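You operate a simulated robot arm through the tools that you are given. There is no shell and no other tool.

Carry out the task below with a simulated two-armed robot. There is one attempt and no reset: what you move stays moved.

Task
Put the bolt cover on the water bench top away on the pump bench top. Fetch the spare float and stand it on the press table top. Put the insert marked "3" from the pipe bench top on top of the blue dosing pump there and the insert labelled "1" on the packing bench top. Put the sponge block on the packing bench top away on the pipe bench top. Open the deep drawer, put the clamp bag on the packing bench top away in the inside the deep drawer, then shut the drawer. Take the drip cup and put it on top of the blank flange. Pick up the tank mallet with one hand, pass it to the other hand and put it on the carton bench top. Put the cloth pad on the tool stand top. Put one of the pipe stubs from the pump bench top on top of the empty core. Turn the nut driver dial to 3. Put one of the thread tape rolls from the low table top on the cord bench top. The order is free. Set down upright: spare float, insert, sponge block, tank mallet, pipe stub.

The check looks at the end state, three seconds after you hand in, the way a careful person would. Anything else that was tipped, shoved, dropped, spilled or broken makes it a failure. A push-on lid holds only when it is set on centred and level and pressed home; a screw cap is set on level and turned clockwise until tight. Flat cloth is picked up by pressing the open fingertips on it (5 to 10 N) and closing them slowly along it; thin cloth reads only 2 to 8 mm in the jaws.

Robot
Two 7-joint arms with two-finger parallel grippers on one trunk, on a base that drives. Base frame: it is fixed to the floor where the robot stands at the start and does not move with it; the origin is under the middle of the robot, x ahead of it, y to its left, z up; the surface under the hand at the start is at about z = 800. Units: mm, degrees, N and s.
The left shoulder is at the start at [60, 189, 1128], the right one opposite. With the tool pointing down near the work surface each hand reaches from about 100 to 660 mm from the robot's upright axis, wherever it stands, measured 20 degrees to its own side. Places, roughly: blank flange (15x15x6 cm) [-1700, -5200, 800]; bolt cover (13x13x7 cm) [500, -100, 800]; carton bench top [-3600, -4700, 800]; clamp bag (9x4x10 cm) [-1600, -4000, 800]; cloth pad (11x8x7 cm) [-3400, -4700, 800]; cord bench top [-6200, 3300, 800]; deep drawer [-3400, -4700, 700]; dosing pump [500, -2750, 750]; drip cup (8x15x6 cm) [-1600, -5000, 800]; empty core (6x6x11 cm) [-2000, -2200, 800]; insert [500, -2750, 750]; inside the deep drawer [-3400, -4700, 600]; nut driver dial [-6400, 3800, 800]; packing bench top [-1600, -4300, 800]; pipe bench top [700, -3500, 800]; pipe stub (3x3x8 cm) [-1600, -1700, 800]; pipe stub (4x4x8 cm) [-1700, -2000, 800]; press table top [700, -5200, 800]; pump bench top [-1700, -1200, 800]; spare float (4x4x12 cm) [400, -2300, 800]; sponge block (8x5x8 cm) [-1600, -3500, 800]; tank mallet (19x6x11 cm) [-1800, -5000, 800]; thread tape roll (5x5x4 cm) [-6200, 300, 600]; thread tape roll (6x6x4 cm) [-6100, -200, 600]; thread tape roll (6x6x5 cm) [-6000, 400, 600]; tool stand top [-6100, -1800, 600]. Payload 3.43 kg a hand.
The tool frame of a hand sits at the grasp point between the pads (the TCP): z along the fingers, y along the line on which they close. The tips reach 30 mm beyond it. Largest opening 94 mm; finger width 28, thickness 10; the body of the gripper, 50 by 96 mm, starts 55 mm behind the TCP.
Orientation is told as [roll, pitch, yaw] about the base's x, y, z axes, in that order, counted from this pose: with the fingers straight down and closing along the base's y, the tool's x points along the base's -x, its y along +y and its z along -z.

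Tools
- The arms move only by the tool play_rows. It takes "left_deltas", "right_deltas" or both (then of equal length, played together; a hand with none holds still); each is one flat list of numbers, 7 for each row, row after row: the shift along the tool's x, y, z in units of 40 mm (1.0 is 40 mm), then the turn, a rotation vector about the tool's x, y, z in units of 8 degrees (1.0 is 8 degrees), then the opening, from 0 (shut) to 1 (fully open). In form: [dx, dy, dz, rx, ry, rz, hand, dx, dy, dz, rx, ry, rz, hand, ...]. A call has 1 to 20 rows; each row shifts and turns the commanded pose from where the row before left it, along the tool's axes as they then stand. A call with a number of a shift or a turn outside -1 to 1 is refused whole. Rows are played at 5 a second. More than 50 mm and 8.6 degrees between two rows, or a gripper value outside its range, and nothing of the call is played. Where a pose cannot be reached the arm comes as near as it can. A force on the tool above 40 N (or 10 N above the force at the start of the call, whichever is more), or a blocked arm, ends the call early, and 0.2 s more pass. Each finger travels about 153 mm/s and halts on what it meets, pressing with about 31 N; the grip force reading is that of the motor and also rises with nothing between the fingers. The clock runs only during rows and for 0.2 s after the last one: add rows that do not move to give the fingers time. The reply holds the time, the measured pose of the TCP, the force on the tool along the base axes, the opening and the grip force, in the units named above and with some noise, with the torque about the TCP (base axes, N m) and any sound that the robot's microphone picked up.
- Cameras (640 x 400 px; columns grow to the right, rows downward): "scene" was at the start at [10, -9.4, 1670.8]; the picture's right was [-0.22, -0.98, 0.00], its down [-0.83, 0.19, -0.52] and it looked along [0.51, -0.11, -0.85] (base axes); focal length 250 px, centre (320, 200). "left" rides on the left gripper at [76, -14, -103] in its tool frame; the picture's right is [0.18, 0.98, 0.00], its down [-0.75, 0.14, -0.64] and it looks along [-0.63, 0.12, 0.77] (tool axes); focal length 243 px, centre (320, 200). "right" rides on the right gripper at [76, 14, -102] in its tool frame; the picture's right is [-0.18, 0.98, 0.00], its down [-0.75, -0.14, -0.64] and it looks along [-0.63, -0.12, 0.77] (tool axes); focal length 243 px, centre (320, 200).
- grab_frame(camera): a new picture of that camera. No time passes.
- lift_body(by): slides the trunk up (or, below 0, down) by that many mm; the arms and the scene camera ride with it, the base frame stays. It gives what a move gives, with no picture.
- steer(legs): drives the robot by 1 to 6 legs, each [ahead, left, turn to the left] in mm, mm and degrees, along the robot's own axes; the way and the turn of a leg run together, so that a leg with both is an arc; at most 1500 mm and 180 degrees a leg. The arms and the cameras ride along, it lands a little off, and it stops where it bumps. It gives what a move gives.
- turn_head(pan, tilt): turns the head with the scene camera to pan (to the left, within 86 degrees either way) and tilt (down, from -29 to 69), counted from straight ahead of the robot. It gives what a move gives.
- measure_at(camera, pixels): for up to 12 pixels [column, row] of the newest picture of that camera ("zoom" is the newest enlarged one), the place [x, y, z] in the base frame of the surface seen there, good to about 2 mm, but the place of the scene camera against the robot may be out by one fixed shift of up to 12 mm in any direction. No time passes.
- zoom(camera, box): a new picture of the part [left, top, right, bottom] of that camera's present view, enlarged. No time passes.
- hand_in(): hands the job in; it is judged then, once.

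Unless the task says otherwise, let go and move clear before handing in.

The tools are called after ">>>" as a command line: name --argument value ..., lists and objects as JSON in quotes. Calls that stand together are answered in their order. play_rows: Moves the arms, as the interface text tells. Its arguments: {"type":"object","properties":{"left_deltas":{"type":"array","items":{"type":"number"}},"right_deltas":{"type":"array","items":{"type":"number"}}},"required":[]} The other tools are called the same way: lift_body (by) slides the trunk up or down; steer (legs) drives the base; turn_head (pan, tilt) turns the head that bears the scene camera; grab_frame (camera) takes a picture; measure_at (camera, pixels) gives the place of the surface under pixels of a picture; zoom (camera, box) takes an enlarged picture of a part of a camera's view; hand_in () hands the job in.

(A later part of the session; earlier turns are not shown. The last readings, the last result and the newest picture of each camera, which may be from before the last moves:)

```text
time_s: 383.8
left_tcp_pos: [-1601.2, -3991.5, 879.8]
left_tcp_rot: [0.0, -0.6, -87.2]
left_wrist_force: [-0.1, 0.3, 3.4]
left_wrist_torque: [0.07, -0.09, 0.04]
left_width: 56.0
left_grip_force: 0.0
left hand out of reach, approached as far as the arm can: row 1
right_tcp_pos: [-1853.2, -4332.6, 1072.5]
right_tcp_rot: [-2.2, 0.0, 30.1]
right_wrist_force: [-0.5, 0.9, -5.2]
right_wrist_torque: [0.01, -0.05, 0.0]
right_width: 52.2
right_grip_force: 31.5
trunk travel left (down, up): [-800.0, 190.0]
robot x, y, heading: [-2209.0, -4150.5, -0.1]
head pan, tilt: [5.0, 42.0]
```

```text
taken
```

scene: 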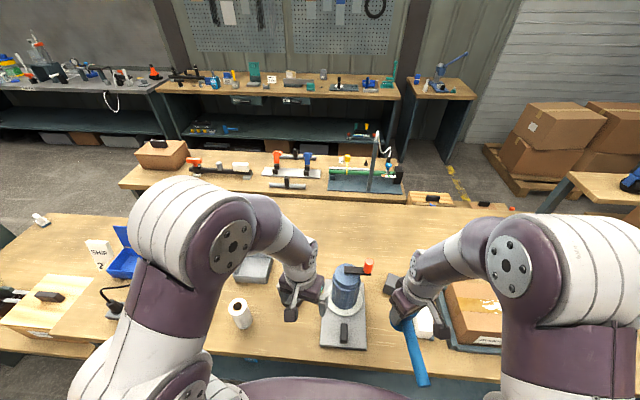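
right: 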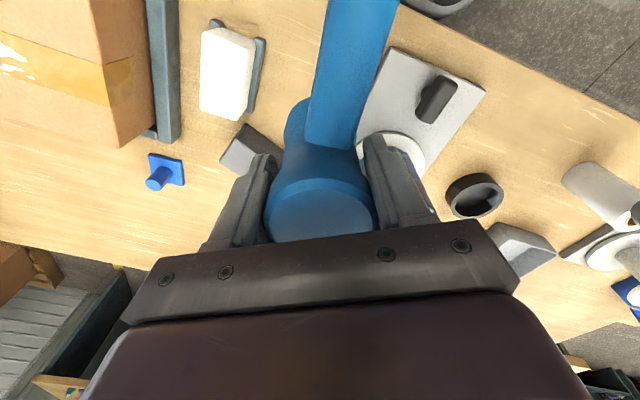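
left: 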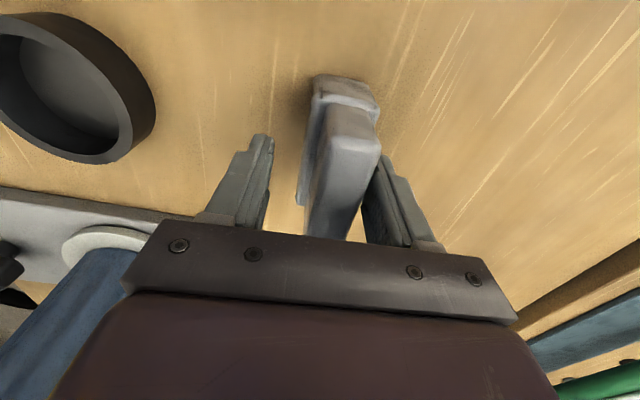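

>>> play_rows --left_deltas '[0, 0, -0.3, 0, 0, 0, 0.75, 0, 0.22, 0, 0, 0, 0, 0.75, 0, 0, 0, 0, 0, 0, 0.75]'

>>> grab_frame --camera "left"

```text
time_s: 384.6
left_tcp_pos: [-1592.5, -3990.1, 892.9]
left_tcp_rot: [-0.1, -0.6, -87.2]
left_wrist_force: [-0.4, 0.2, 0.1]
left_wrist_torque: [0.02, 0.02, 0.02]
left_width: 70.5
left_grip_force: 0.0
right_tcp_pos: [-1853.4, -4332.5, 1070.9]
right_tcp_rot: [-2.2, -0.1, 30.1]
right_wrist_force: [0.2, 0.1, -4.4]
right_wrist_torque: [0.02, -0.07, -0.01]
right_width: 52.5
right_grip_force: 31.3
trunk travel left (down, up): [-800.0, 190.0]
robot x, y, heading: [-2206.9, -4152.2, 0.0]
head pan, tilt: [5.0, 42.0]
```

```text
taken
```

left: 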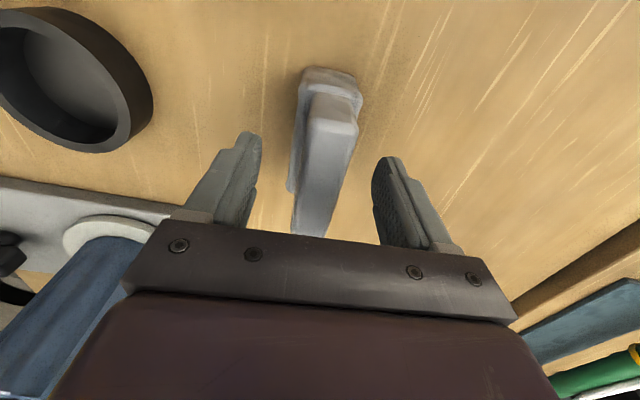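

>>> play_rows --left_deltas '[0, 0, 0.22, 0, 0, 0, 0.75, 0, 0, 0, 0, 0, 0, 0.5, 0, 0, 0, 0, 0, 0, 0.35, 0, 0, 0, 0, 0, 0, 0.2, 0, 0, 0, 0, 0, 0, 0, 0, 0, 0, 0, 0, 0, 0, 0, 0, 0, 0, 0, 0, 0]'

>>> play_rows --left_deltas '[0, 0, -0.3, 0, 0, 0, 0, 0, 0, -0.6, 0, 0, 0, 0, 0, -0.3, -0.7, 0, 0, 0, 0, 0, -0.6, -0.7, 0, 0, 0, 0, 0, -0.6, -0.7, 0, 0, 0, 0]'

>>> grab_frame --camera "left"

```text
time_s: 386.2
left_tcp_pos: [-1592.9, -3989.5, 884.7]
left_tcp_rot: [-0.1, -0.6, -87.2]
left_wrist_force: [0.4, 0.8, 1.6]
left_wrist_torque: [-0.06, -0.08, 0.01]
left_width: 27.8
left_grip_force: 31.1
right_tcp_pos: [-1854.2, -4333.1, 1071.7]
right_tcp_rot: [-2.3, 0.1, 30.1]
right_wrist_force: [-0.7, -0.4, -3.3]
right_wrist_torque: [0.02, -0.09, 0.0]
right_width: 52.2
right_grip_force: 30.6
trunk travel left (down, up): [-800.0, 190.0]
robot x, y, heading: [-2205.9, -4147.2, -0.0]
head pan, tilt: [5.0, 42.0]
```

```text
time_s: 387.4
left_tcp_pos: [-1654.4, -3990.6, 1003.8]
left_tcp_rot: [-0.2, -0.6, -87.2]
left_wrist_force: [0.9, 0.1, -0.9]
left_wrist_torque: [0.03, -0.01, 0.02]
left_width: 27.7
left_grip_force: 30.8
right_tcp_pos: [-1854.4, -4333.2, 1073.1]
right_tcp_rot: [-2.2, 0.1, 30.1]
right_wrist_force: [0.0, 0.2, -4.1]
right_wrist_torque: [0.03, -0.1, -0.04]
right_width: 52.3
right_grip_force: 31.3
trunk travel left (down, up): [-800.0, 190.0]
robot x, y, heading: [-2206.5, -4154.2, -0.2]
head pan, tilt: [5.0, 42.0]
```

```text
taken
```

left: 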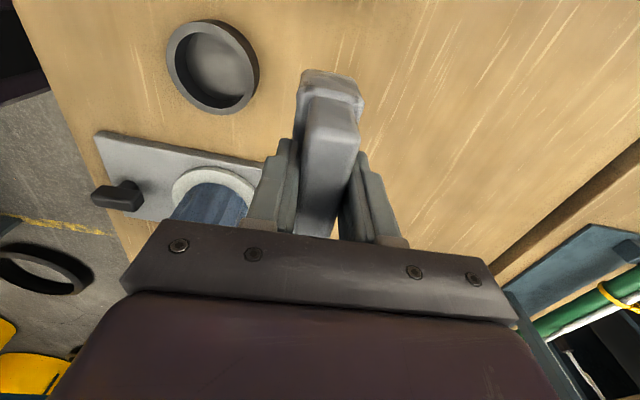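

Bag held. Retract, back off to the corridor centre and turn around to face the carton bench.

>>> play_rows --left_deltas '[0, -0.7, -0.5, 0, 0, 0, 0, 0, -0.8, -0.4, 0, 0, 0, 0, 0, -0.9, 0, 0, 0, 0, 0, 0, -0.9, 0, 0, 0, 0, 0, 0, -0.9, 0, 0, 0, 0, 0, 0, -0.9, 0, 0, 0, 0, 0, 0, -0.9, 0, 0, 0, 0, 0]'

>>> steer --legs '[[-420, 0, 0], [0, -250, 0], [0, 0, 180]]'

>>> turn_head --pan 0 --tilt 40

>>> grab_frame --camera "scene"

```text
time_s: 389.0
left_tcp_pos: [-1893.3, -4001.2, 1041.6]
left_tcp_rot: [-0.1, -0.6, -87.1]
left_wrist_force: [-0.6, 0.5, -0.8]
left_wrist_torque: [0.0, 0.03, -0.01]
left_width: 27.7
left_grip_force: 31.2
right_tcp_pos: [-1854.4, -4332.8, 1073.0]
right_tcp_rot: [-2.3, 0.0, 30.1]
right_wrist_force: [-1.1, 0.6, -4.0]
right_wrist_torque: [0.01, -0.05, 0.05]
right_width: 52.1
right_grip_force: 30.5
trunk travel left (down, up): [-800.0, 190.0]
robot x, y, heading: [-2208.6, -4148.4, -0.3]
head pan, tilt: [5.0, 42.0]
```

```text
time_s: 400.5
left_tcp_pos: [-2935.3, -4565.4, 1040.9]
left_tcp_rot: [-0.2, -0.6, 95.3]
left_wrist_force: [-0.2, -0.6, -1.2]
left_wrist_torque: [0.0, -0.03, -0.01]
left_width: 27.9
left_grip_force: 30.7
right_tcp_pos: [-2989.5, -4235.4, 1071.3]
right_tcp_rot: [-2.2, 0.1, -147.3]
right_wrist_force: [-0.6, 0.4, -3.6]
right_wrist_torque: [-0.02, 0.08, -0.01]
right_width: 52.1
right_grip_force: 31.1
trunk travel left (down, up): [-800.0, 190.0]
robot x, y, heading: [-2626.6, -4400.0, -177.4]
head pan, tilt: [5.0, 42.0]
```

```text
time_s: 401.1
left_tcp_pos: [-2934.2, -4564.4, 1040.4]
left_tcp_rot: [-0.2, -0.5, 95.3]
left_wrist_force: [-1.2, 0.0, -0.6]
left_wrist_torque: [0.01, 0.0, -0.03]
left_width: 27.9
left_grip_force: 31.6
right_tcp_pos: [-2988.5, -4235.3, 1071.8]
right_tcp_rot: [-2.3, -0.1, -147.2]
right_wrist_force: [0.3, -0.3, -4.7]
right_wrist_torque: [-0.05, 0.06, -0.01]
right_width: 51.9
right_grip_force: 31.0
trunk travel left (down, up): [-800.0, 190.0]
robot x, y, heading: [-2622.7, -4404.2, -177.7]
head pan, tilt: [0.0, 40.0]
```

```text
taken
```

scene: 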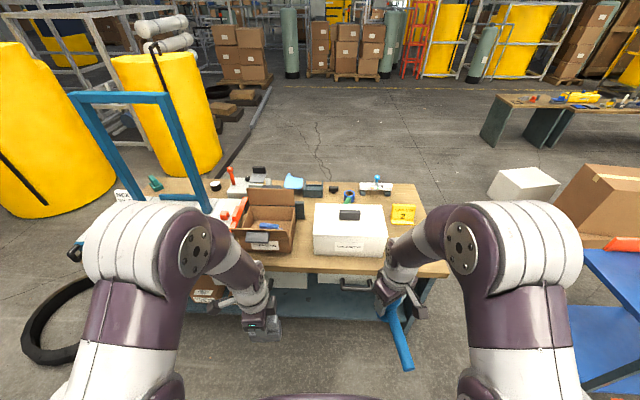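

>>> zoom --camera "scene" --box '[190, 160, 450, 320]'

>>> measure_at --camera "scene" --pixels '[[290, 182], [310, 230], [300, 262], [340, 265], [355, 285], [290, 282], [440, 262], [412, 250], [420, 190], [349, 213], [345, 195], [375, 185]]'

```text
2.46 times, centred on (320, 240) of scene
```

zoom: 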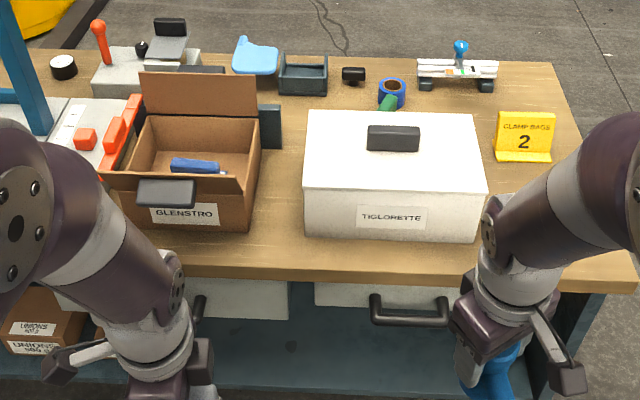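

```text
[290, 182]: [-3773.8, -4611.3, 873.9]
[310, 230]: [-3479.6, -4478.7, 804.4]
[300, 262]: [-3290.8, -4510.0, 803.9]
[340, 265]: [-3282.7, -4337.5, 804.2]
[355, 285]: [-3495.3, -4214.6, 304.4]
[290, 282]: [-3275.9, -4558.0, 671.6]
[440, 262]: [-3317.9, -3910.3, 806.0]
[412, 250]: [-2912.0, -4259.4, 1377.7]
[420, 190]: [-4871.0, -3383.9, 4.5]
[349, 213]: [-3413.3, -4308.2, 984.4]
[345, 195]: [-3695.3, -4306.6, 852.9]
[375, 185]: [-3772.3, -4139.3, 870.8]
```

Carton bench: deep drawer is the left one; I'll set the mallet at the bench's right-front area. Raise the mallet and approach there.

>>> play_rows --right_deltas '[0, 0, -0.8, 0.28, 0, 0, 0, 0, 0, -0.7, 0, 0, 0, 0]'

>>> steer --legs '[[0, -190, -2.3], [300, 0, 0]]'

>>> turn_head --pan -10 --tilt 48

>>> grab_frame --camera "scene"

>>> grab_frame --camera "right"

```text
time_s: 401.7
left_tcp_pos: [-2935.5, -4565.2, 1041.1]
left_tcp_rot: [-0.2, -0.6, 95.3]
left_wrist_force: [0.5, -0.4, -1.3]
left_wrist_torque: [-0.03, 0.01, 0.04]
left_width: 27.9
left_grip_force: 30.9
right_tcp_pos: [-2986.0, -4238.6, 1133.8]
right_tcp_rot: [-4.4, 0.1, -147.3]
right_wrist_force: [-0.2, 0.4, -3.9]
right_wrist_torque: [-0.03, 0.08, 0.01]
right_width: 51.8
right_grip_force: 30.9
trunk travel left (down, up): [-800.0, 190.0]
robot x, y, heading: [-2625.0, -4401.2, -177.7]
head pan, tilt: [0.0, 40.0]
```

```text
time_s: 404.9
left_tcp_pos: [-3240.6, -4364.6, 1039.3]
left_tcp_rot: [-0.3, -0.6, 93.2]
left_wrist_force: [-0.9, 0.4, -2.7]
left_wrist_torque: [-0.02, 0.0, 0.0]
left_width: 27.7
left_grip_force: 30.6
right_tcp_pos: [-3280.5, -4037.0, 1133.3]
right_tcp_rot: [-4.6, 0.0, -149.4]
right_wrist_force: [0.0, 0.1, -4.2]
right_wrist_torque: [-0.01, 0.09, -0.01]
right_width: 52.0
right_grip_force: 31.0
trunk travel left (down, up): [-800.0, 190.0]
robot x, y, heading: [-2928.7, -4213.6, -180.0]
head pan, tilt: [0.0, 40.0]
```

```text
time_s: 405.6
left_tcp_pos: [-3242.5, -4364.7, 1040.8]
left_tcp_rot: [-0.3, -0.5, 93.2]
left_wrist_force: [-0.8, 0.0, -0.8]
left_wrist_torque: [-0.02, -0.01, -0.04]
left_width: 27.9
left_grip_force: 30.9
right_tcp_pos: [-3282.5, -4036.8, 1132.5]
right_tcp_rot: [-4.4, 0.1, -149.4]
right_wrist_force: [-0.1, -0.4, -3.7]
right_wrist_torque: [0.02, 0.06, 0.02]
right_width: 52.0
right_grip_force: 30.6
trunk travel left (down, up): [-800.0, 190.0]
robot x, y, heading: [-2926.3, -4213.6, -179.3]
head pan, tilt: [-10.0, 48.0]
```

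```text
taken
```

scene: 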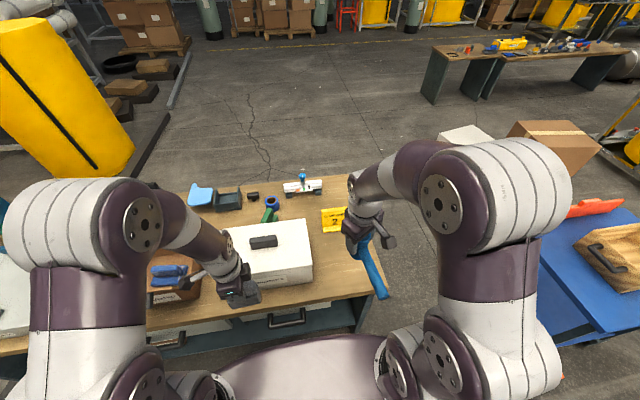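

```text
taken
```

right: 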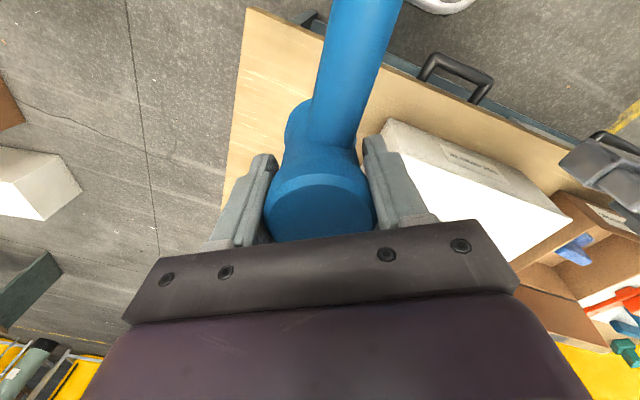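

>>> measure_at --camera "right" --pixels '[[250, 130], [235, 175], [270, 100], [290, 60], [255, 30], [300, 40], [390, 125], [400, 100], [390, 60], [480, 110], [460, 60]]'

>>> measure_at --camera "scene" --pixels '[[335, 228], [322, 262], [330, 245], [318, 290], [365, 295], [345, 205], [340, 290], [312, 270], [290, 318], [165, 342]]'

>>> zoom --camera "scene" --box '[140, 160, 400, 350]'

```text
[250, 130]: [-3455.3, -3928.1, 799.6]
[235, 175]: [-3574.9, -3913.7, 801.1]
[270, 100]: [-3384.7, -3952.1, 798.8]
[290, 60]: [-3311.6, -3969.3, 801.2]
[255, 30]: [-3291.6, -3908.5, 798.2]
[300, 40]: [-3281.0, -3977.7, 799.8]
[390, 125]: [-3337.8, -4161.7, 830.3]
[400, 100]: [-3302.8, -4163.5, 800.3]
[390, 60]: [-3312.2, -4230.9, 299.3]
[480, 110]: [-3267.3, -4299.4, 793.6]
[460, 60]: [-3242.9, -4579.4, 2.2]
```

```text
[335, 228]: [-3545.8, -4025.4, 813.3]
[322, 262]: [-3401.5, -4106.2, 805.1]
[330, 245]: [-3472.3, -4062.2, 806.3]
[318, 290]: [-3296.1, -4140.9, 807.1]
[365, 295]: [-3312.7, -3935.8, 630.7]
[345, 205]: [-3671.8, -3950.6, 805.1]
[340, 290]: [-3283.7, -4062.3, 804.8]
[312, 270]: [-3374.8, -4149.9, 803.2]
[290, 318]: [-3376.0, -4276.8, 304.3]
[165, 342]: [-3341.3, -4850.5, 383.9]
```

```text
2.11 times, centred on (270, 255) of scene
```

zoom: 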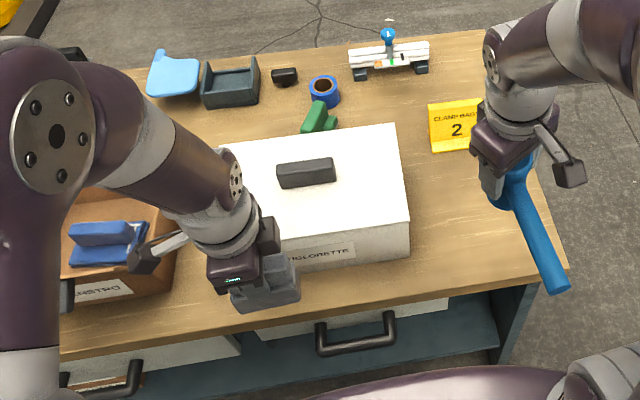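

Free area on the bench: y −3905…−4160, x −3285…−3500. Place the head at (−3435,−4045). Level the hand and move over.

>>> play_rows --right_deltas '[0, 0, 0, -0.55, 0, 0, 0, -0.845, -0.44, 0, 0, 0, 0, 0, -0.845, -0.44, 0, 0, 0, 0, 0, -0.845, -0.44, 0, 0, 0, 0, 0, -0.845, -0.44, 0, 0, 0, 0, 0, 0, 0, 0, 0, 0, 0, 0]'

>>> grab_frame --camera "right"

>>> zoom --camera "scene" --box '[240, 160, 400, 310]'

```text
time_s: 407.0
left_tcp_pos: [-3241.1, -4364.1, 1039.7]
left_tcp_rot: [-0.2, -0.6, 93.3]
left_wrist_force: [0.2, 0.9, -1.3]
left_wrist_torque: [-0.01, 0.01, 0.01]
left_width: 27.9
left_grip_force: 30.8
right_tcp_pos: [-3432.5, -4044.0, 1131.9]
right_tcp_rot: [-0.1, 0.0, -149.3]
right_wrist_force: [0.4, 1.0, -4.1]
right_wrist_torque: [-0.02, 0.1, 0.02]
right_width: 51.6
right_grip_force: 30.3
trunk travel left (down, up): [-800.0, 190.0]
robot x, y, heading: [-2925.6, -4214.9, -179.6]
head pan, tilt: [-10.0, 48.0]
```

```text
taken
```

right: 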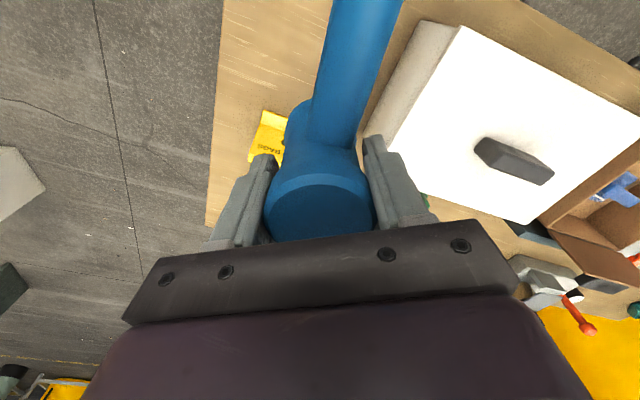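

```text
2.67 times, centred on (320, 235) of scene
```

zoom: 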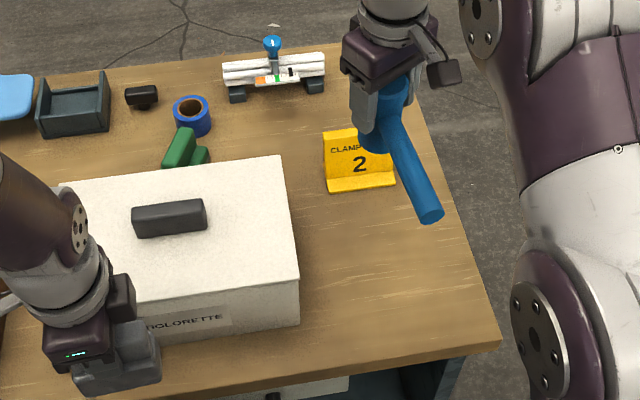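

>>> play_rows --right_deltas '[0.05, 0.05, 0.9, 0, 0, 0, 0, 0, 0, 0.9, 0, 0, 0, 0, 0, 0, 0.9, 0, 0, 0, 0, 0, 0, 0.9, 0, 0, 0, 0, 0, 0, 0.9, 0, 0, 0, 0, 0, 0, 0.9, 0, 0, 0, 0, 0, 0, 0.7, 0, 0, 0, 0, 0, 0, 0, 0, 0, 0, 0]'

>>> grab_frame --camera "right"

>>> zoom --camera "scene" --box '[280, 190, 400, 310]'

```text
time_s: 408.8
left_tcp_pos: [-3241.9, -4365.3, 1041.0]
left_tcp_rot: [-0.2, -0.6, 93.4]
left_wrist_force: [0.6, 0.4, -0.5]
left_wrist_torque: [-0.01, 0.01, 0.03]
left_width: 27.8
left_grip_force: 31.2
right_tcp_pos: [-3428.2, -4046.2, 887.3]
right_tcp_rot: [-0.1, 0.0, -149.4]
right_wrist_force: [-0.6, -0.3, -3.7]
right_wrist_torque: [-0.01, 0.05, -0.01]
right_width: 51.9
right_grip_force: 31.1
trunk travel left (down, up): [-800.0, 190.0]
robot x, y, heading: [-2929.6, -4211.4, -179.5]
head pan, tilt: [-10.0, 48.0]
```

```text
taken
```

right: 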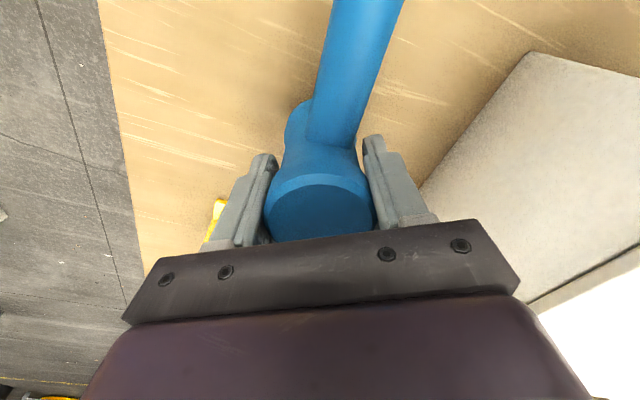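

```text
3.33 times, centred on (340, 250) of scene
```

zoom: 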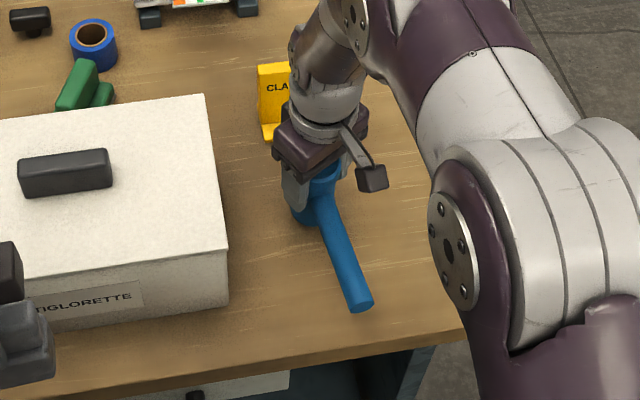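

>>> play_rows --right_deltas '[0, 0, 0.28, 0, 0, 0, 0, 0, 0, 0, 0, 0, 0, 0]'

>>> play_rows --right_deltas '[0, 0, 0.07, 0, 0, 0, 0, 0, 0, 0, 0, 0, 0, 0]'

```text
time_s: 409.4
left_tcp_pos: [-3242.5, -4364.3, 1040.9]
left_tcp_rot: [-0.1, -0.7, 93.4]
left_wrist_force: [0.5, 0.3, -0.9]
left_wrist_torque: [0.02, 0.01, 0.01]
left_width: 27.9
left_grip_force: 30.7
right_tcp_pos: [-3429.7, -4045.7, 877.2]
right_tcp_rot: [-0.1, 0.0, -149.4]
right_wrist_force: [0.0, -0.4, -4.1]
right_wrist_torque: [0.0, 0.08, 0.0]
right_width: 52.1
right_grip_force: 30.8
trunk travel left (down, up): [-800.0, 190.0]
robot x, y, heading: [-2928.1, -4211.1, -179.7]
head pan, tilt: [-10.0, 48.0]
```

```text
time_s: 410.0
left_tcp_pos: [-3242.2, -4365.0, 1040.9]
left_tcp_rot: [-0.2, -0.7, 93.3]
left_wrist_force: [1.0, 0.1, -1.4]
left_wrist_torque: [-0.01, 0.03, -0.01]
left_width: 28.1
left_grip_force: 30.8
right_tcp_pos: [-3431.1, -4046.2, 874.9]
right_tcp_rot: [0.0, 0.0, -149.4]
right_wrist_force: [0.6, 0.8, 3.5]
right_wrist_torque: [0.17, -0.24, 0.06]
right_width: 51.7
right_grip_force: 31.4
trunk travel left (down, up): [-800.0, 190.0]
robot x, y, heading: [-2926.5, -4214.1, -179.4]
head pan, tilt: [-10.0, 48.0]
```

>>> play_rows --right_deltas '[0, 0, 0.06, 0, 0, 0, 0, 0, 0, 0, 0, 0, 0, 0]'

```text
time_s: 410.6
left_tcp_pos: [-3240.4, -4365.5, 1041.8]
left_tcp_rot: [-0.1, -0.6, 93.4]
left_wrist_force: [0.1, 0.1, -0.7]
left_wrist_torque: [0.0, -0.02, -0.05]
left_width: 27.7
left_grip_force: 30.8
right_tcp_pos: [-3430.2, -4047.0, 874.9]
right_tcp_rot: [-0.3, -0.2, -149.4]
right_wrist_force: [-1.8, 2.2, 23.3]
right_wrist_torque: [0.14, -0.42, 0.04]
right_width: 52.0
right_grip_force: 31.7
trunk travel left (down, up): [-800.0, 190.0]
robot x, y, heading: [-2929.9, -4213.1, -179.6]
head pan, tilt: [-10.0, 48.0]
```

>>> play_rows --right_deltas '[0, 0, -0.03, 0, 0, 0, 0.5, 0, 0, 0, 0, 0, 0, 0.56, 0, 0, 0, 0, 0, 0, 0.59, 0, 0, 0, 0, 0, 0, 0.65, 0, 0, 0, 0, 0, 0, 0.75, 0, 0, 0, 0, 0, 0, 0.85, 0, 0, -0.4, 0, 0, 0, 0.85, 0, 0, -0.8, 0, 0, 0, 0.85, 0, 0, -0.9, 0, 0, 0, 0.85, 0, 0, -0.9, 0, 0, 0, 0.85]'

>>> grab_frame --camera "right"

>>> zoom --camera "scene" --box '[280, 190, 400, 310]'

```text
time_s: 412.8
left_tcp_pos: [-3240.5, -4365.4, 1041.1]
left_tcp_rot: [-0.2, -0.6, 93.3]
left_wrist_force: [-0.6, -0.3, -1.4]
left_wrist_torque: [0.01, 0.0, 0.01]
left_width: 27.8
left_grip_force: 30.8
right_tcp_pos: [-3429.8, -4047.9, 993.2]
right_tcp_rot: [-0.1, 0.0, -149.3]
right_wrist_force: [0.5, 0.0, 0.2]
right_wrist_torque: [0.0, 0.0, -0.02]
right_width: 79.7
right_grip_force: 0.2
trunk travel left (down, up): [-800.0, 190.0]
robot x, y, heading: [-2929.6, -4214.2, -179.7]
head pan, tilt: [-10.0, 48.0]
```

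```text
taken
```

right: 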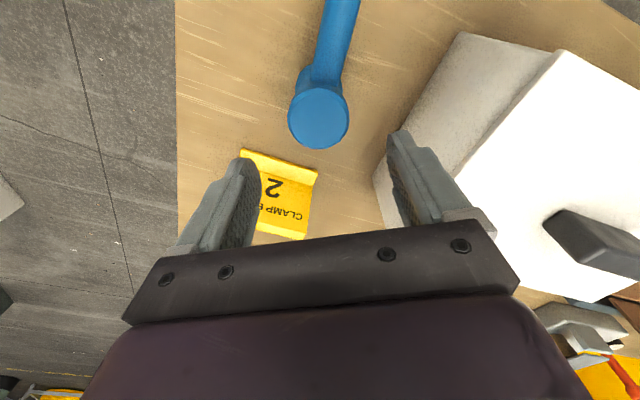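

```text
3.33 times, centred on (340, 250) of scene
```

zoom: 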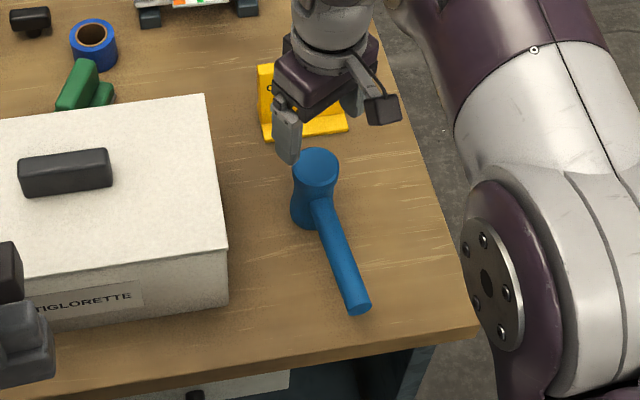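

Mallet stands upright. Retract the right hand and back off to look at the drawers.

>>> play_rows --right_deltas '[0.8, 0.48, -0.5, 0, 0, 0, 1, 0.8, 0.48, 0, 0, 0, 0, 1, 0.8, 0.48, 0, 0, 0, 0, 1, 0.8, 0.48, 0, 0, 0, 0, 1, 0, 0, 0, 0, 0, 0.95, 1, 0, 0, 0, 0, 0, 0.95, 1, 0, 0, 0, 0, 0, 0.95, 1, 0, 0, 0, 0, 0, 0.95, 1]'

>>> steer --legs '[[-450, 0, 0], [0, 380, 0]]'

>>> turn_head --pan 0 --tilt 40

>>> grab_frame --camera "scene"

```text
time_s: 414.6
left_tcp_pos: [-3241.9, -4364.9, 1040.2]
left_tcp_rot: [-0.2, -0.5, 93.2]
left_wrist_force: [0.2, 0.4, -0.9]
left_wrist_torque: [0.0, 0.0, 0.01]
left_width: 27.7
left_grip_force: 30.7
right_tcp_pos: [-3281.3, -4048.1, 1011.7]
right_tcp_rot: [0.0, 0.0, -179.8]
right_wrist_force: [-0.6, 0.3, 0.2]
right_wrist_torque: [0.0, -0.01, -0.01]
right_width: 94.4
right_grip_force: 0.1
trunk travel left (down, up): [-800.0, 190.0]
robot x, y, heading: [-2927.3, -4213.7, -179.5]
head pan, tilt: [-10.0, 48.0]
```

```text
time_s: 419.4
left_tcp_pos: [-2780.5, -4743.8, 1040.1]
left_tcp_rot: [-0.2, -0.7, 94.2]
left_wrist_force: [-0.4, 0.4, -1.3]
left_wrist_torque: [0.02, 0.0, 0.01]
left_width: 27.9
left_grip_force: 31.0
right_tcp_pos: [-2824.4, -4427.4, 1013.1]
right_tcp_rot: [0.0, 0.0, -178.8]
right_wrist_force: [0.1, -0.8, 0.4]
right_wrist_torque: [0.01, -0.01, 0.01]
right_width: 93.8
right_grip_force: 0.1
trunk travel left (down, up): [-800.0, 190.0]
robot x, y, heading: [-2467.2, -4587.0, -178.6]
head pan, tilt: [-10.0, 48.0]
```

```text
time_s: 420.1
left_tcp_pos: [-2779.5, -4744.1, 1039.6]
left_tcp_rot: [-0.2, -0.6, 94.2]
left_wrist_force: [0.2, 0.7, -0.4]
left_wrist_torque: [-0.01, 0.01, 0.0]
left_width: 27.8
left_grip_force: 31.0
right_tcp_pos: [-2824.6, -4428.7, 1012.1]
right_tcp_rot: [-0.1, 0.0, -178.8]
right_wrist_force: [0.7, 0.9, -0.4]
right_wrist_torque: [0.02, 0.0, 0.02]
right_width: 93.9
right_grip_force: 0.0
trunk travel left (down, up): [-800.0, 190.0]
robot x, y, heading: [-2471.5, -4587.6, -178.5]
head pan, tilt: [0.0, 40.0]
```

```text
taken
```

scene: 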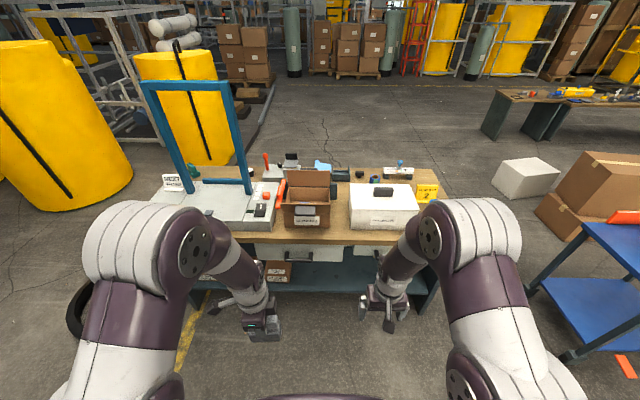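

>>> zoom --camera "scene" --box '[180, 140, 450, 310]'

>>> measure_at --camera "scene" --pixels '[[310, 253], [290, 248], [340, 248], [365, 248], [312, 258], [345, 242], [375, 250], [285, 258], [325, 268], [300, 230]]'

```text
2.35 times, centred on (315, 225) of scene
```

zoom: 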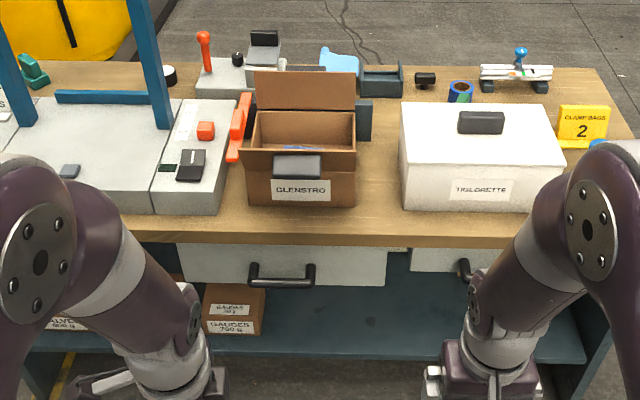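

```text
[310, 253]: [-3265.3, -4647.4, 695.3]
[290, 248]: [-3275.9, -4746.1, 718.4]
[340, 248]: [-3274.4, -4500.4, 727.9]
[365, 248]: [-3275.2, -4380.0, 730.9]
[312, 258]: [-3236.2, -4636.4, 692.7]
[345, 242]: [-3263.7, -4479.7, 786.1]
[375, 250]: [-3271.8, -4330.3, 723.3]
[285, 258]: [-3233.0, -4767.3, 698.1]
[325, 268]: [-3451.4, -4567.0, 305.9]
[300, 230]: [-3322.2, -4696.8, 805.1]
```

>>> zoom --camera "scene" --box '[270, 150, 350, 240]'

>>> measure_at --camera "zoom" --pixels '[[280, 225], [320, 235], [250, 235], [345, 230], [250, 170], [300, 175], [330, 180], [340, 120], [400, 80], [410, 60], [265, 255], [230, 205]]'

```text
4.44 times, centred on (310, 195) of scene
```

zoom: 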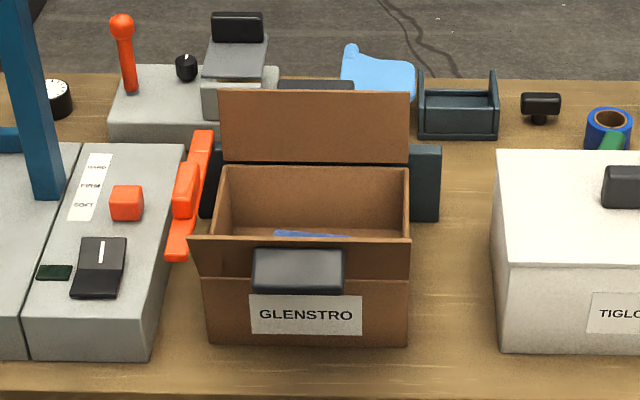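

```text
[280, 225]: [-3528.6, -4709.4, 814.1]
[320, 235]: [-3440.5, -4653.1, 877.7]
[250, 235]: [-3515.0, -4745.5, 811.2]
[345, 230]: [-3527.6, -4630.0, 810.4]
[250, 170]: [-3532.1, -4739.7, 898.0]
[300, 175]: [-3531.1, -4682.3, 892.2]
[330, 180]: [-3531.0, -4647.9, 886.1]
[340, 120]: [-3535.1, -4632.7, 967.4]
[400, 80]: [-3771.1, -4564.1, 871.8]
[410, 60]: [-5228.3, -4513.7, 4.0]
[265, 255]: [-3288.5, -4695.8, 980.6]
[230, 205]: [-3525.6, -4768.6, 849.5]
```

The cloth pad appears to be the blue block inside the GLENSTRO carton. First the deep drawer: its D-handle is at about (−3236, −4690, 693). Lower the trunk and turn the right hand to point forward with vertical closing.

>>> lift_body --by -250

>>> play_rows --right_deltas '[-0.9, 0, 0, 0, 0, 0, 1, -0.9, 0, 0, 0, 0, 0, 1, -0.9, 0, 0, 0, 0, 0, 0.6, -0.9, 0, 0, 0, 0, 0, 0.5, 0, 0, 0, 0, 0, -1, 0.5, 0, 0, 0, 0, 0, -1, 0.5, 0, 0, 0, 0, 0, -1, 0.5, 0, 0, 0, 0, 0, -1, 0.5, 0, 0, 0, 0, 0, -1, 0.5, 0, 0, 0, 0, 0, -1, 0.5, 0, 0, 0, 0, 0, -1, 0.5, 0, 0, 0, 0, 0, -1, 0.5, 0, 0, 0, 0, 0, -1, 0.5, 0, 0, 0, 0, 0, -1, 0.5, 0, 0, 0, 0, 0, -1, 0.5, 0, 0, 0, 0, 0, -0.4, 0.5]'

>>> play_rows --right_deltas '[0, 0, 0, 1, 0, 0, 0.5, 0, 0, 0, 1, 0, 0, 0.5, 0, 0, 0, 1, 0, 0, 0.5, 0, 0, 0, 1, 0, 0, 0.5, 0, 0, 0, 1, 0, 0, 0.5, 0, 0, 0, 1, 0, 0, 0.5, 0, 0, 0, 1, 0, 0, 0.5, 0, 0, 0, 1, 0, 0, 0.5, 0, 0, 0, 1, 0, 0, 0.5, 0, 0, 0, 1, 0, 0, 0.5]'

>>> grab_frame --camera "scene"

>>> grab_frame --camera "right"

```text
time_s: 422.7
left_tcp_pos: [-2779.8, -4743.6, 789.6]
left_tcp_rot: [0.0, -0.6, 94.2]
left_wrist_force: [0.8, 0.6, -1.3]
left_wrist_torque: [0.01, -0.01, 0.03]
left_width: 27.9
left_grip_force: 31.5
right_tcp_pos: [-2823.9, -4427.7, 762.0]
right_tcp_rot: [0.0, 0.0, -178.8]
right_wrist_force: [0.2, 0.0, 0.4]
right_wrist_torque: [0.03, -0.01, 0.02]
right_width: 93.9
right_grip_force: 0.2
trunk travel left (down, up): [-550.0, 440.0]
robot x, y, heading: [-2466.1, -4586.4, -178.8]
head pan, tilt: [0.0, 40.0]
```

```text
time_s: 426.1
left_tcp_pos: [-2780.7, -4744.3, 789.4]
left_tcp_rot: [-0.3, -0.7, 94.1]
left_wrist_force: [0.3, 0.6, -1.5]
left_wrist_torque: [-0.03, 0.01, 0.0]
left_width: 28.0
left_grip_force: 30.9
right_tcp_pos: [-2969.6, -4431.5, 763.9]
right_tcp_rot: [0.0, 0.1, -87.4]
right_wrist_force: [-0.8, 0.7, 0.2]
right_wrist_torque: [-0.03, -0.05, -0.01]
right_width: 46.8
right_grip_force: 0.1
trunk travel left (down, up): [-550.0, 440.0]
robot x, y, heading: [-2470.2, -4588.0, -178.7]
head pan, tilt: [0.0, 40.0]
```

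```text
time_s: 428.3
left_tcp_pos: [-2779.6, -4744.3, 789.9]
left_tcp_rot: [-0.3, -0.6, 94.3]
left_wrist_force: [-0.6, 0.4, -1.2]
left_wrist_torque: [0.02, 0.0, 0.01]
left_width: 28.0
left_grip_force: 30.8
right_tcp_pos: [-2967.7, -4431.3, 763.7]
right_tcp_rot: [-80.2, 0.1, -87.6]
right_wrist_force: [-0.3, -0.4, 0.1]
right_wrist_torque: [-0.01, -0.01, 0.0]
right_width: 47.1
right_grip_force: 0.1
right hand out of reach, approached as far as the arm can: row 5
trunk travel left (down, up): [-550.0, 440.0]
robot x, y, heading: [-2470.8, -4584.7, -178.5]
head pan, tilt: [0.0, 40.0]
```

```text
taken
```

scene: 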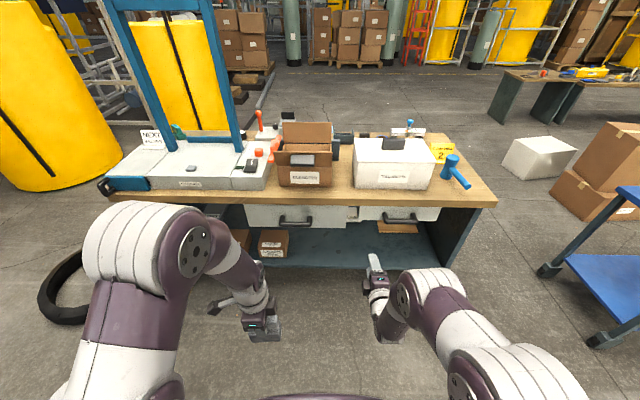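

```text
taken
```

right: 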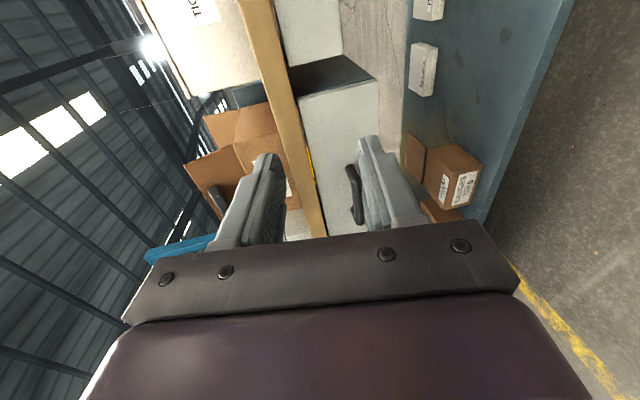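

The right hand points forward (80°). I'll measure the drawer handle precisely.

>>> zoom --camera "scene" --box '[235, 190, 365, 260]'

>>> measure_at --camera "scene" --pixels '[[280, 223], [295, 223], [310, 223], [281, 218], [310, 218], [260, 220], [335, 215], [295, 212], [250, 226], [330, 228]]'

>>> measure_at --camera "right" --pixels '[[354, 190], [352, 175], [357, 210], [350, 168], [360, 222], [330, 190], [340, 120]]'

```text
4.92 times, centred on (300, 225) of scene
```

zoom: 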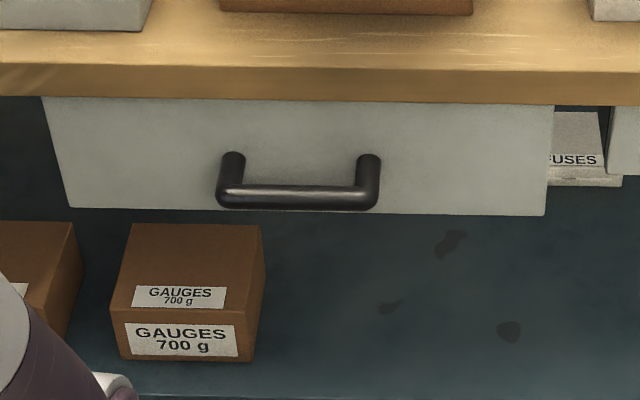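

```text
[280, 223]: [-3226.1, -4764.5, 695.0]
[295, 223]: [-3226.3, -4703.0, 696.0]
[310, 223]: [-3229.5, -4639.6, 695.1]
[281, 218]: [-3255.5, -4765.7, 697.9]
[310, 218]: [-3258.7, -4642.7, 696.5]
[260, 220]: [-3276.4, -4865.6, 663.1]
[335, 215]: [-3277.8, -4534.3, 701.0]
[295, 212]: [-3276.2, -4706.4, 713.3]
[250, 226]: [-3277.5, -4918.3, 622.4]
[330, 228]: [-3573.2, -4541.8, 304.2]
```

```text
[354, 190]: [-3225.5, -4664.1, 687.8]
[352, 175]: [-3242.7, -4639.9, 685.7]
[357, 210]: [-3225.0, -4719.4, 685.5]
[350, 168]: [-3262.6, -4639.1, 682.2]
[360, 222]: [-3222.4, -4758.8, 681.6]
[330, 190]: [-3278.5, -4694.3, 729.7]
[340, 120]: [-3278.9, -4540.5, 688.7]
```

Handle bar axis ≈(−3233, −4703, 687). Strafe left to align and then reach forward.

>>> steer --legs '[[0, 268, -1.4], [50, 0, 0]]'

>>> grab_frame --camera "right"

```text
time_s: 430.7
left_tcp_pos: [-2833.2, -5004.1, 790.6]
left_tcp_rot: [-0.3, -0.5, 92.8]
left_wrist_force: [-0.2, 0.5, -1.5]
left_wrist_torque: [-0.03, -0.02, 0.01]
left_width: 27.8
left_grip_force: 31.2
right_tcp_pos: [-3013.5, -4687.3, 761.5]
right_tcp_rot: [-79.9, 0.1, -89.1]
right_wrist_force: [0.1, -0.5, 0.4]
right_wrist_torque: [0.03, 0.02, 0.0]
right_width: 46.9
right_grip_force: 0.0
trunk travel left (down, up): [-550.0, 440.0]
robot x, y, heading: [-2518.7, -4860.7, 179.8]
head pan, tilt: [0.0, 40.0]
```

```text
taken
```

right: 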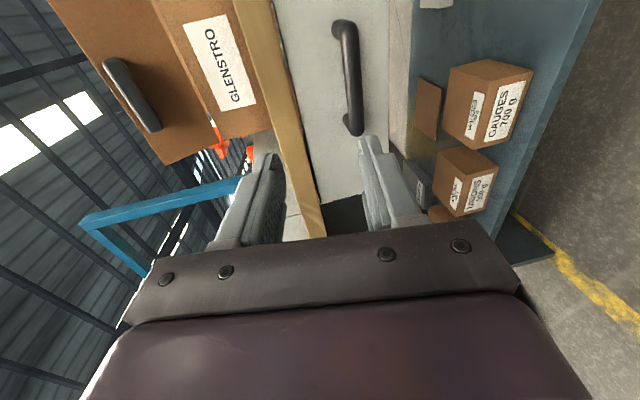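

>>> measure_at --camera "right" --pixels '[[352, 50], [353, 75], [355, 100], [345, 75], [360, 75], [345, 28], [352, 128]]'

```text
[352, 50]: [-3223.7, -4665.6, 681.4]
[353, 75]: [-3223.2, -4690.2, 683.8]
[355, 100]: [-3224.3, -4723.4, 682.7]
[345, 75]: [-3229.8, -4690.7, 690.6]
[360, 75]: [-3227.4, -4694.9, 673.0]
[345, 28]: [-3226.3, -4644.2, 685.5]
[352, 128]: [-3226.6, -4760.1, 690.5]
```

>>> play_rows --right_deltas '[-0.14, 0.5, 0.3, 0, 0, 0, 0.5, -0.14, 0.5, 0.3, 0, 0, 0, 0.5, 0, 0, 0.9, 0, 0, 0, 0.5, 0, 0, 0.9, 0, 0, 0, 0.5, 0, 0, 0.9, 0, 0, 0, 0.5, 0, 0, 0.9, 0, 0, 0, 0.5, 0, 0, 0, 0, 0, 0, 0.5]'

>>> grab_frame --camera "right"

>>> grab_frame --camera "scene"

```text
time_s: 432.3
left_tcp_pos: [-2831.6, -5005.6, 789.5]
left_tcp_rot: [-0.3, -0.5, 92.7]
left_wrist_force: [0.9, -0.7, -1.5]
left_wrist_torque: [-0.01, 0.0, 0.05]
left_width: 28.0
left_grip_force: 31.1
right_tcp_pos: [-3170.7, -4698.2, 695.5]
right_tcp_rot: [-80.1, 0.2, -89.0]
right_wrist_force: [-0.1, 0.1, 0.0]
right_wrist_torque: [0.01, 0.0, -0.04]
right_width: 47.0
right_grip_force: 0.1
trunk travel left (down, up): [-550.0, 440.0]
robot x, y, heading: [-2514.9, -4859.3, 179.7]
head pan, tilt: [0.0, 40.0]
```

```text
taken
```

right: 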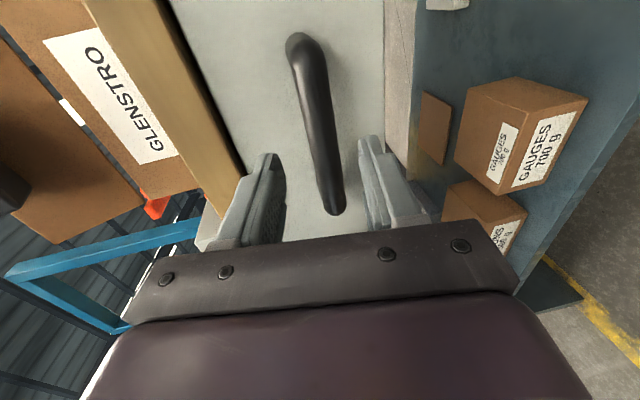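

```text
taken
```

scene: 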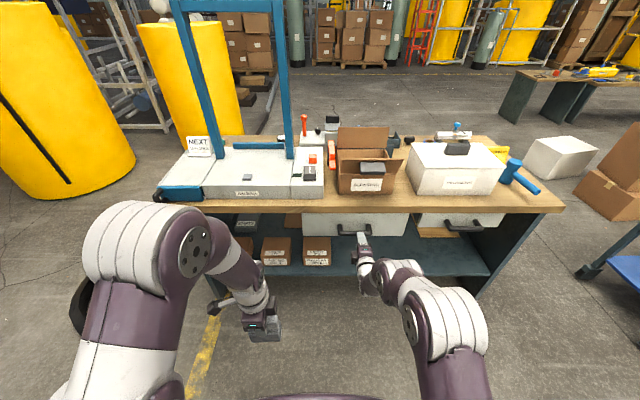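

>>> play_rows --right_deltas '[0, 0.04, 0.75, 0, 0, 0, 0.5, 0, 0.03, 0.75, 0, 0, 0, 0.5, 0, 0, 0, 0, 0, 0, 0.5]'

>>> grab_frame --camera "right"

```text
time_s: 433.1
left_tcp_pos: [-2832.5, -5005.3, 791.8]
left_tcp_rot: [-0.2, -0.6, 92.8]
left_wrist_force: [0.7, -0.2, -1.9]
left_wrist_torque: [0.0, 0.05, 0.06]
left_width: 28.0
left_grip_force: 30.3
right_tcp_pos: [-3227.3, -4699.5, 682.4]
right_tcp_rot: [-80.1, 0.0, -89.1]
right_wrist_force: [-0.6, -0.6, 0.1]
right_wrist_torque: [0.01, 0.02, -0.01]
right_width: 47.0
right_grip_force: 0.1
trunk travel left (down, up): [-550.0, 440.0]
robot x, y, heading: [-2518.3, -4852.6, 180.0]
head pan, tilt: [0.0, 40.0]
```

```text
taken
```

right: 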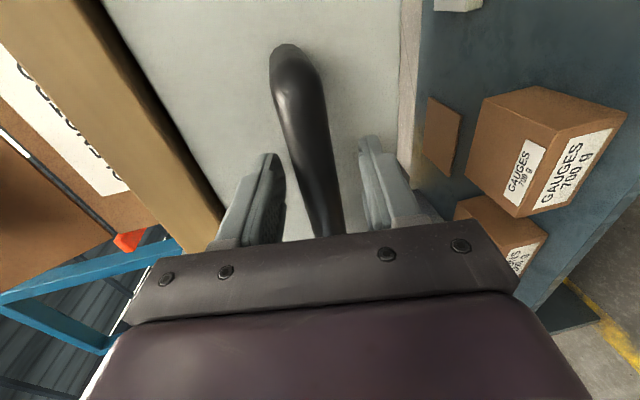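

Bar is between the fingers. Close and pull a little to test.

>>> play_rows --right_deltas '[0, 0, 0, 0, 0, 0, 0.35, 0, 0, 0, 0, 0, 0, 0.2, 0, 0, 0, 0, 0, 0, 0, 0, 0, 0, 0, 0, 0, 0, 0, 0, -0.4, 0, 0, 0, 0, 0, 0, -0.5, 0, 0, 0, 0, 0, 0, -0.5, 0, 0, 0, 0]'

>>> grab_frame --camera "right"

```text
time_s: 434.7
left_tcp_pos: [-2833.8, -5005.0, 788.0]
left_tcp_rot: [-0.2, -0.7, 92.8]
left_wrist_force: [-0.5, 0.3, -1.3]
left_wrist_torque: [0.02, 0.0, 0.02]
left_width: 28.1
left_grip_force: 30.4
right_tcp_pos: [-3171.8, -4699.8, 683.1]
right_tcp_rot: [-79.3, 0.1, -89.0]
right_wrist_force: [1.0, -8.5, -21.9]
right_wrist_torque: [-0.42, -0.33, -1.25]
right_width: 21.7
right_grip_force: 44.6
trunk travel left (down, up): [-550.0, 440.0]
robot x, y, heading: [-2516.9, -4858.1, 180.1]
head pan, tilt: [0.0, 40.0]
```

```text
taken
```

right: 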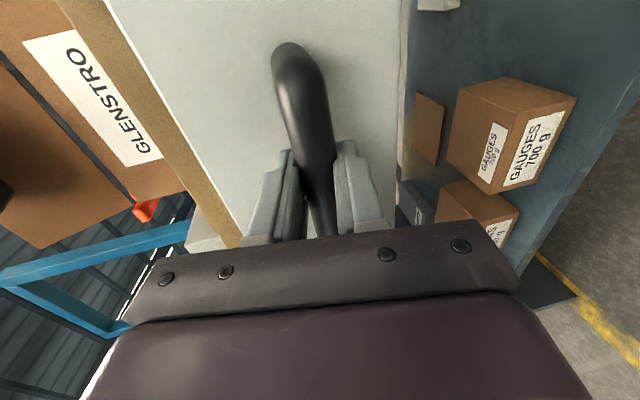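

The drawer slides. Continue pulling straight along +x (compensating the tool tilt).

>>> play_rows --right_deltas '[0, 0.25, 0, 0, 0, 0, 0, 0, 0.12, -0.69, 0, 0, 0, 0, 0, 0.12, -0.69, 0, 0, 0, 0, 0, 0.12, -0.69, 0, 0, 0, 0, 0, 0, 0, 0, 0, 0, 0]'

```text
time_s: 435.9
left_tcp_pos: [-2832.2, -5005.5, 790.8]
left_tcp_rot: [-0.1, -0.6, 92.8]
left_wrist_force: [0.3, -0.8, -1.1]
left_wrist_torque: [0.01, -0.03, 0.0]
left_width: 28.1
left_grip_force: 30.8
right_tcp_pos: [-3087.1, -4700.0, 682.3]
right_tcp_rot: [-80.0, 0.2, -88.8]
right_wrist_force: [0.3, -17.5, -2.5]
right_wrist_torque: [-0.79, -0.01, 0.68]
right_width: 21.5
right_grip_force: 45.1
trunk travel left (down, up): [-550.0, 440.0]
robot x, y, heading: [-2517.1, -4854.7, 179.9]
head pan, tilt: [0.0, 40.0]
```

>>> play_rows --right_deltas '[-0.1, 0.12, -0.69, 0, 0, 0, 0, -0.02, 0.12, -0.69, 0, 0, 0, 0, -0.02, 0.12, -0.69, 0, 0, 0, 0, -0.02, 0.12, -0.69, 0, 0, 0, 0, 0, 0, 0, 0, 0, 0, 0]'

>>> grab_frame --camera "scene"

```text
time_s: 437.1
left_tcp_pos: [-2830.7, -5003.0, 791.0]
left_tcp_rot: [-0.1, -0.5, 92.7]
left_wrist_force: [-0.1, 0.5, -0.8]
left_wrist_torque: [0.0, 0.01, -0.04]
left_width: 28.0
left_grip_force: 31.0
right_tcp_pos: [-2973.4, -4701.0, 682.8]
right_tcp_rot: [-80.4, 0.0, -89.4]
right_wrist_force: [0.1, 22.7, 23.3]
right_wrist_torque: [0.08, 0.25, -1.5]
right_width: 21.6
right_grip_force: 44.9
trunk travel left (down, up): [-550.0, 440.0]
robot x, y, heading: [-2515.1, -4854.6, 179.6]
head pan, tilt: [0.0, 40.0]
```

```text
taken
```

scene: 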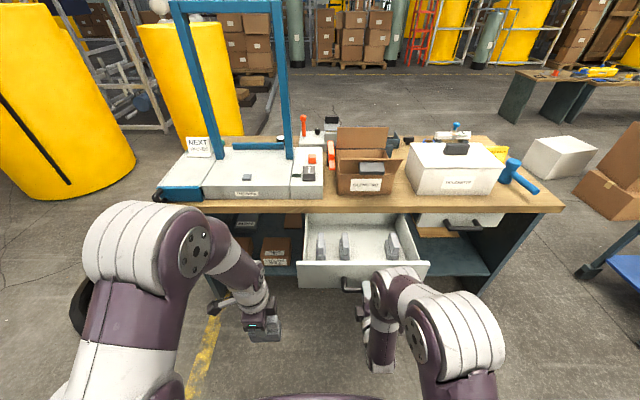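

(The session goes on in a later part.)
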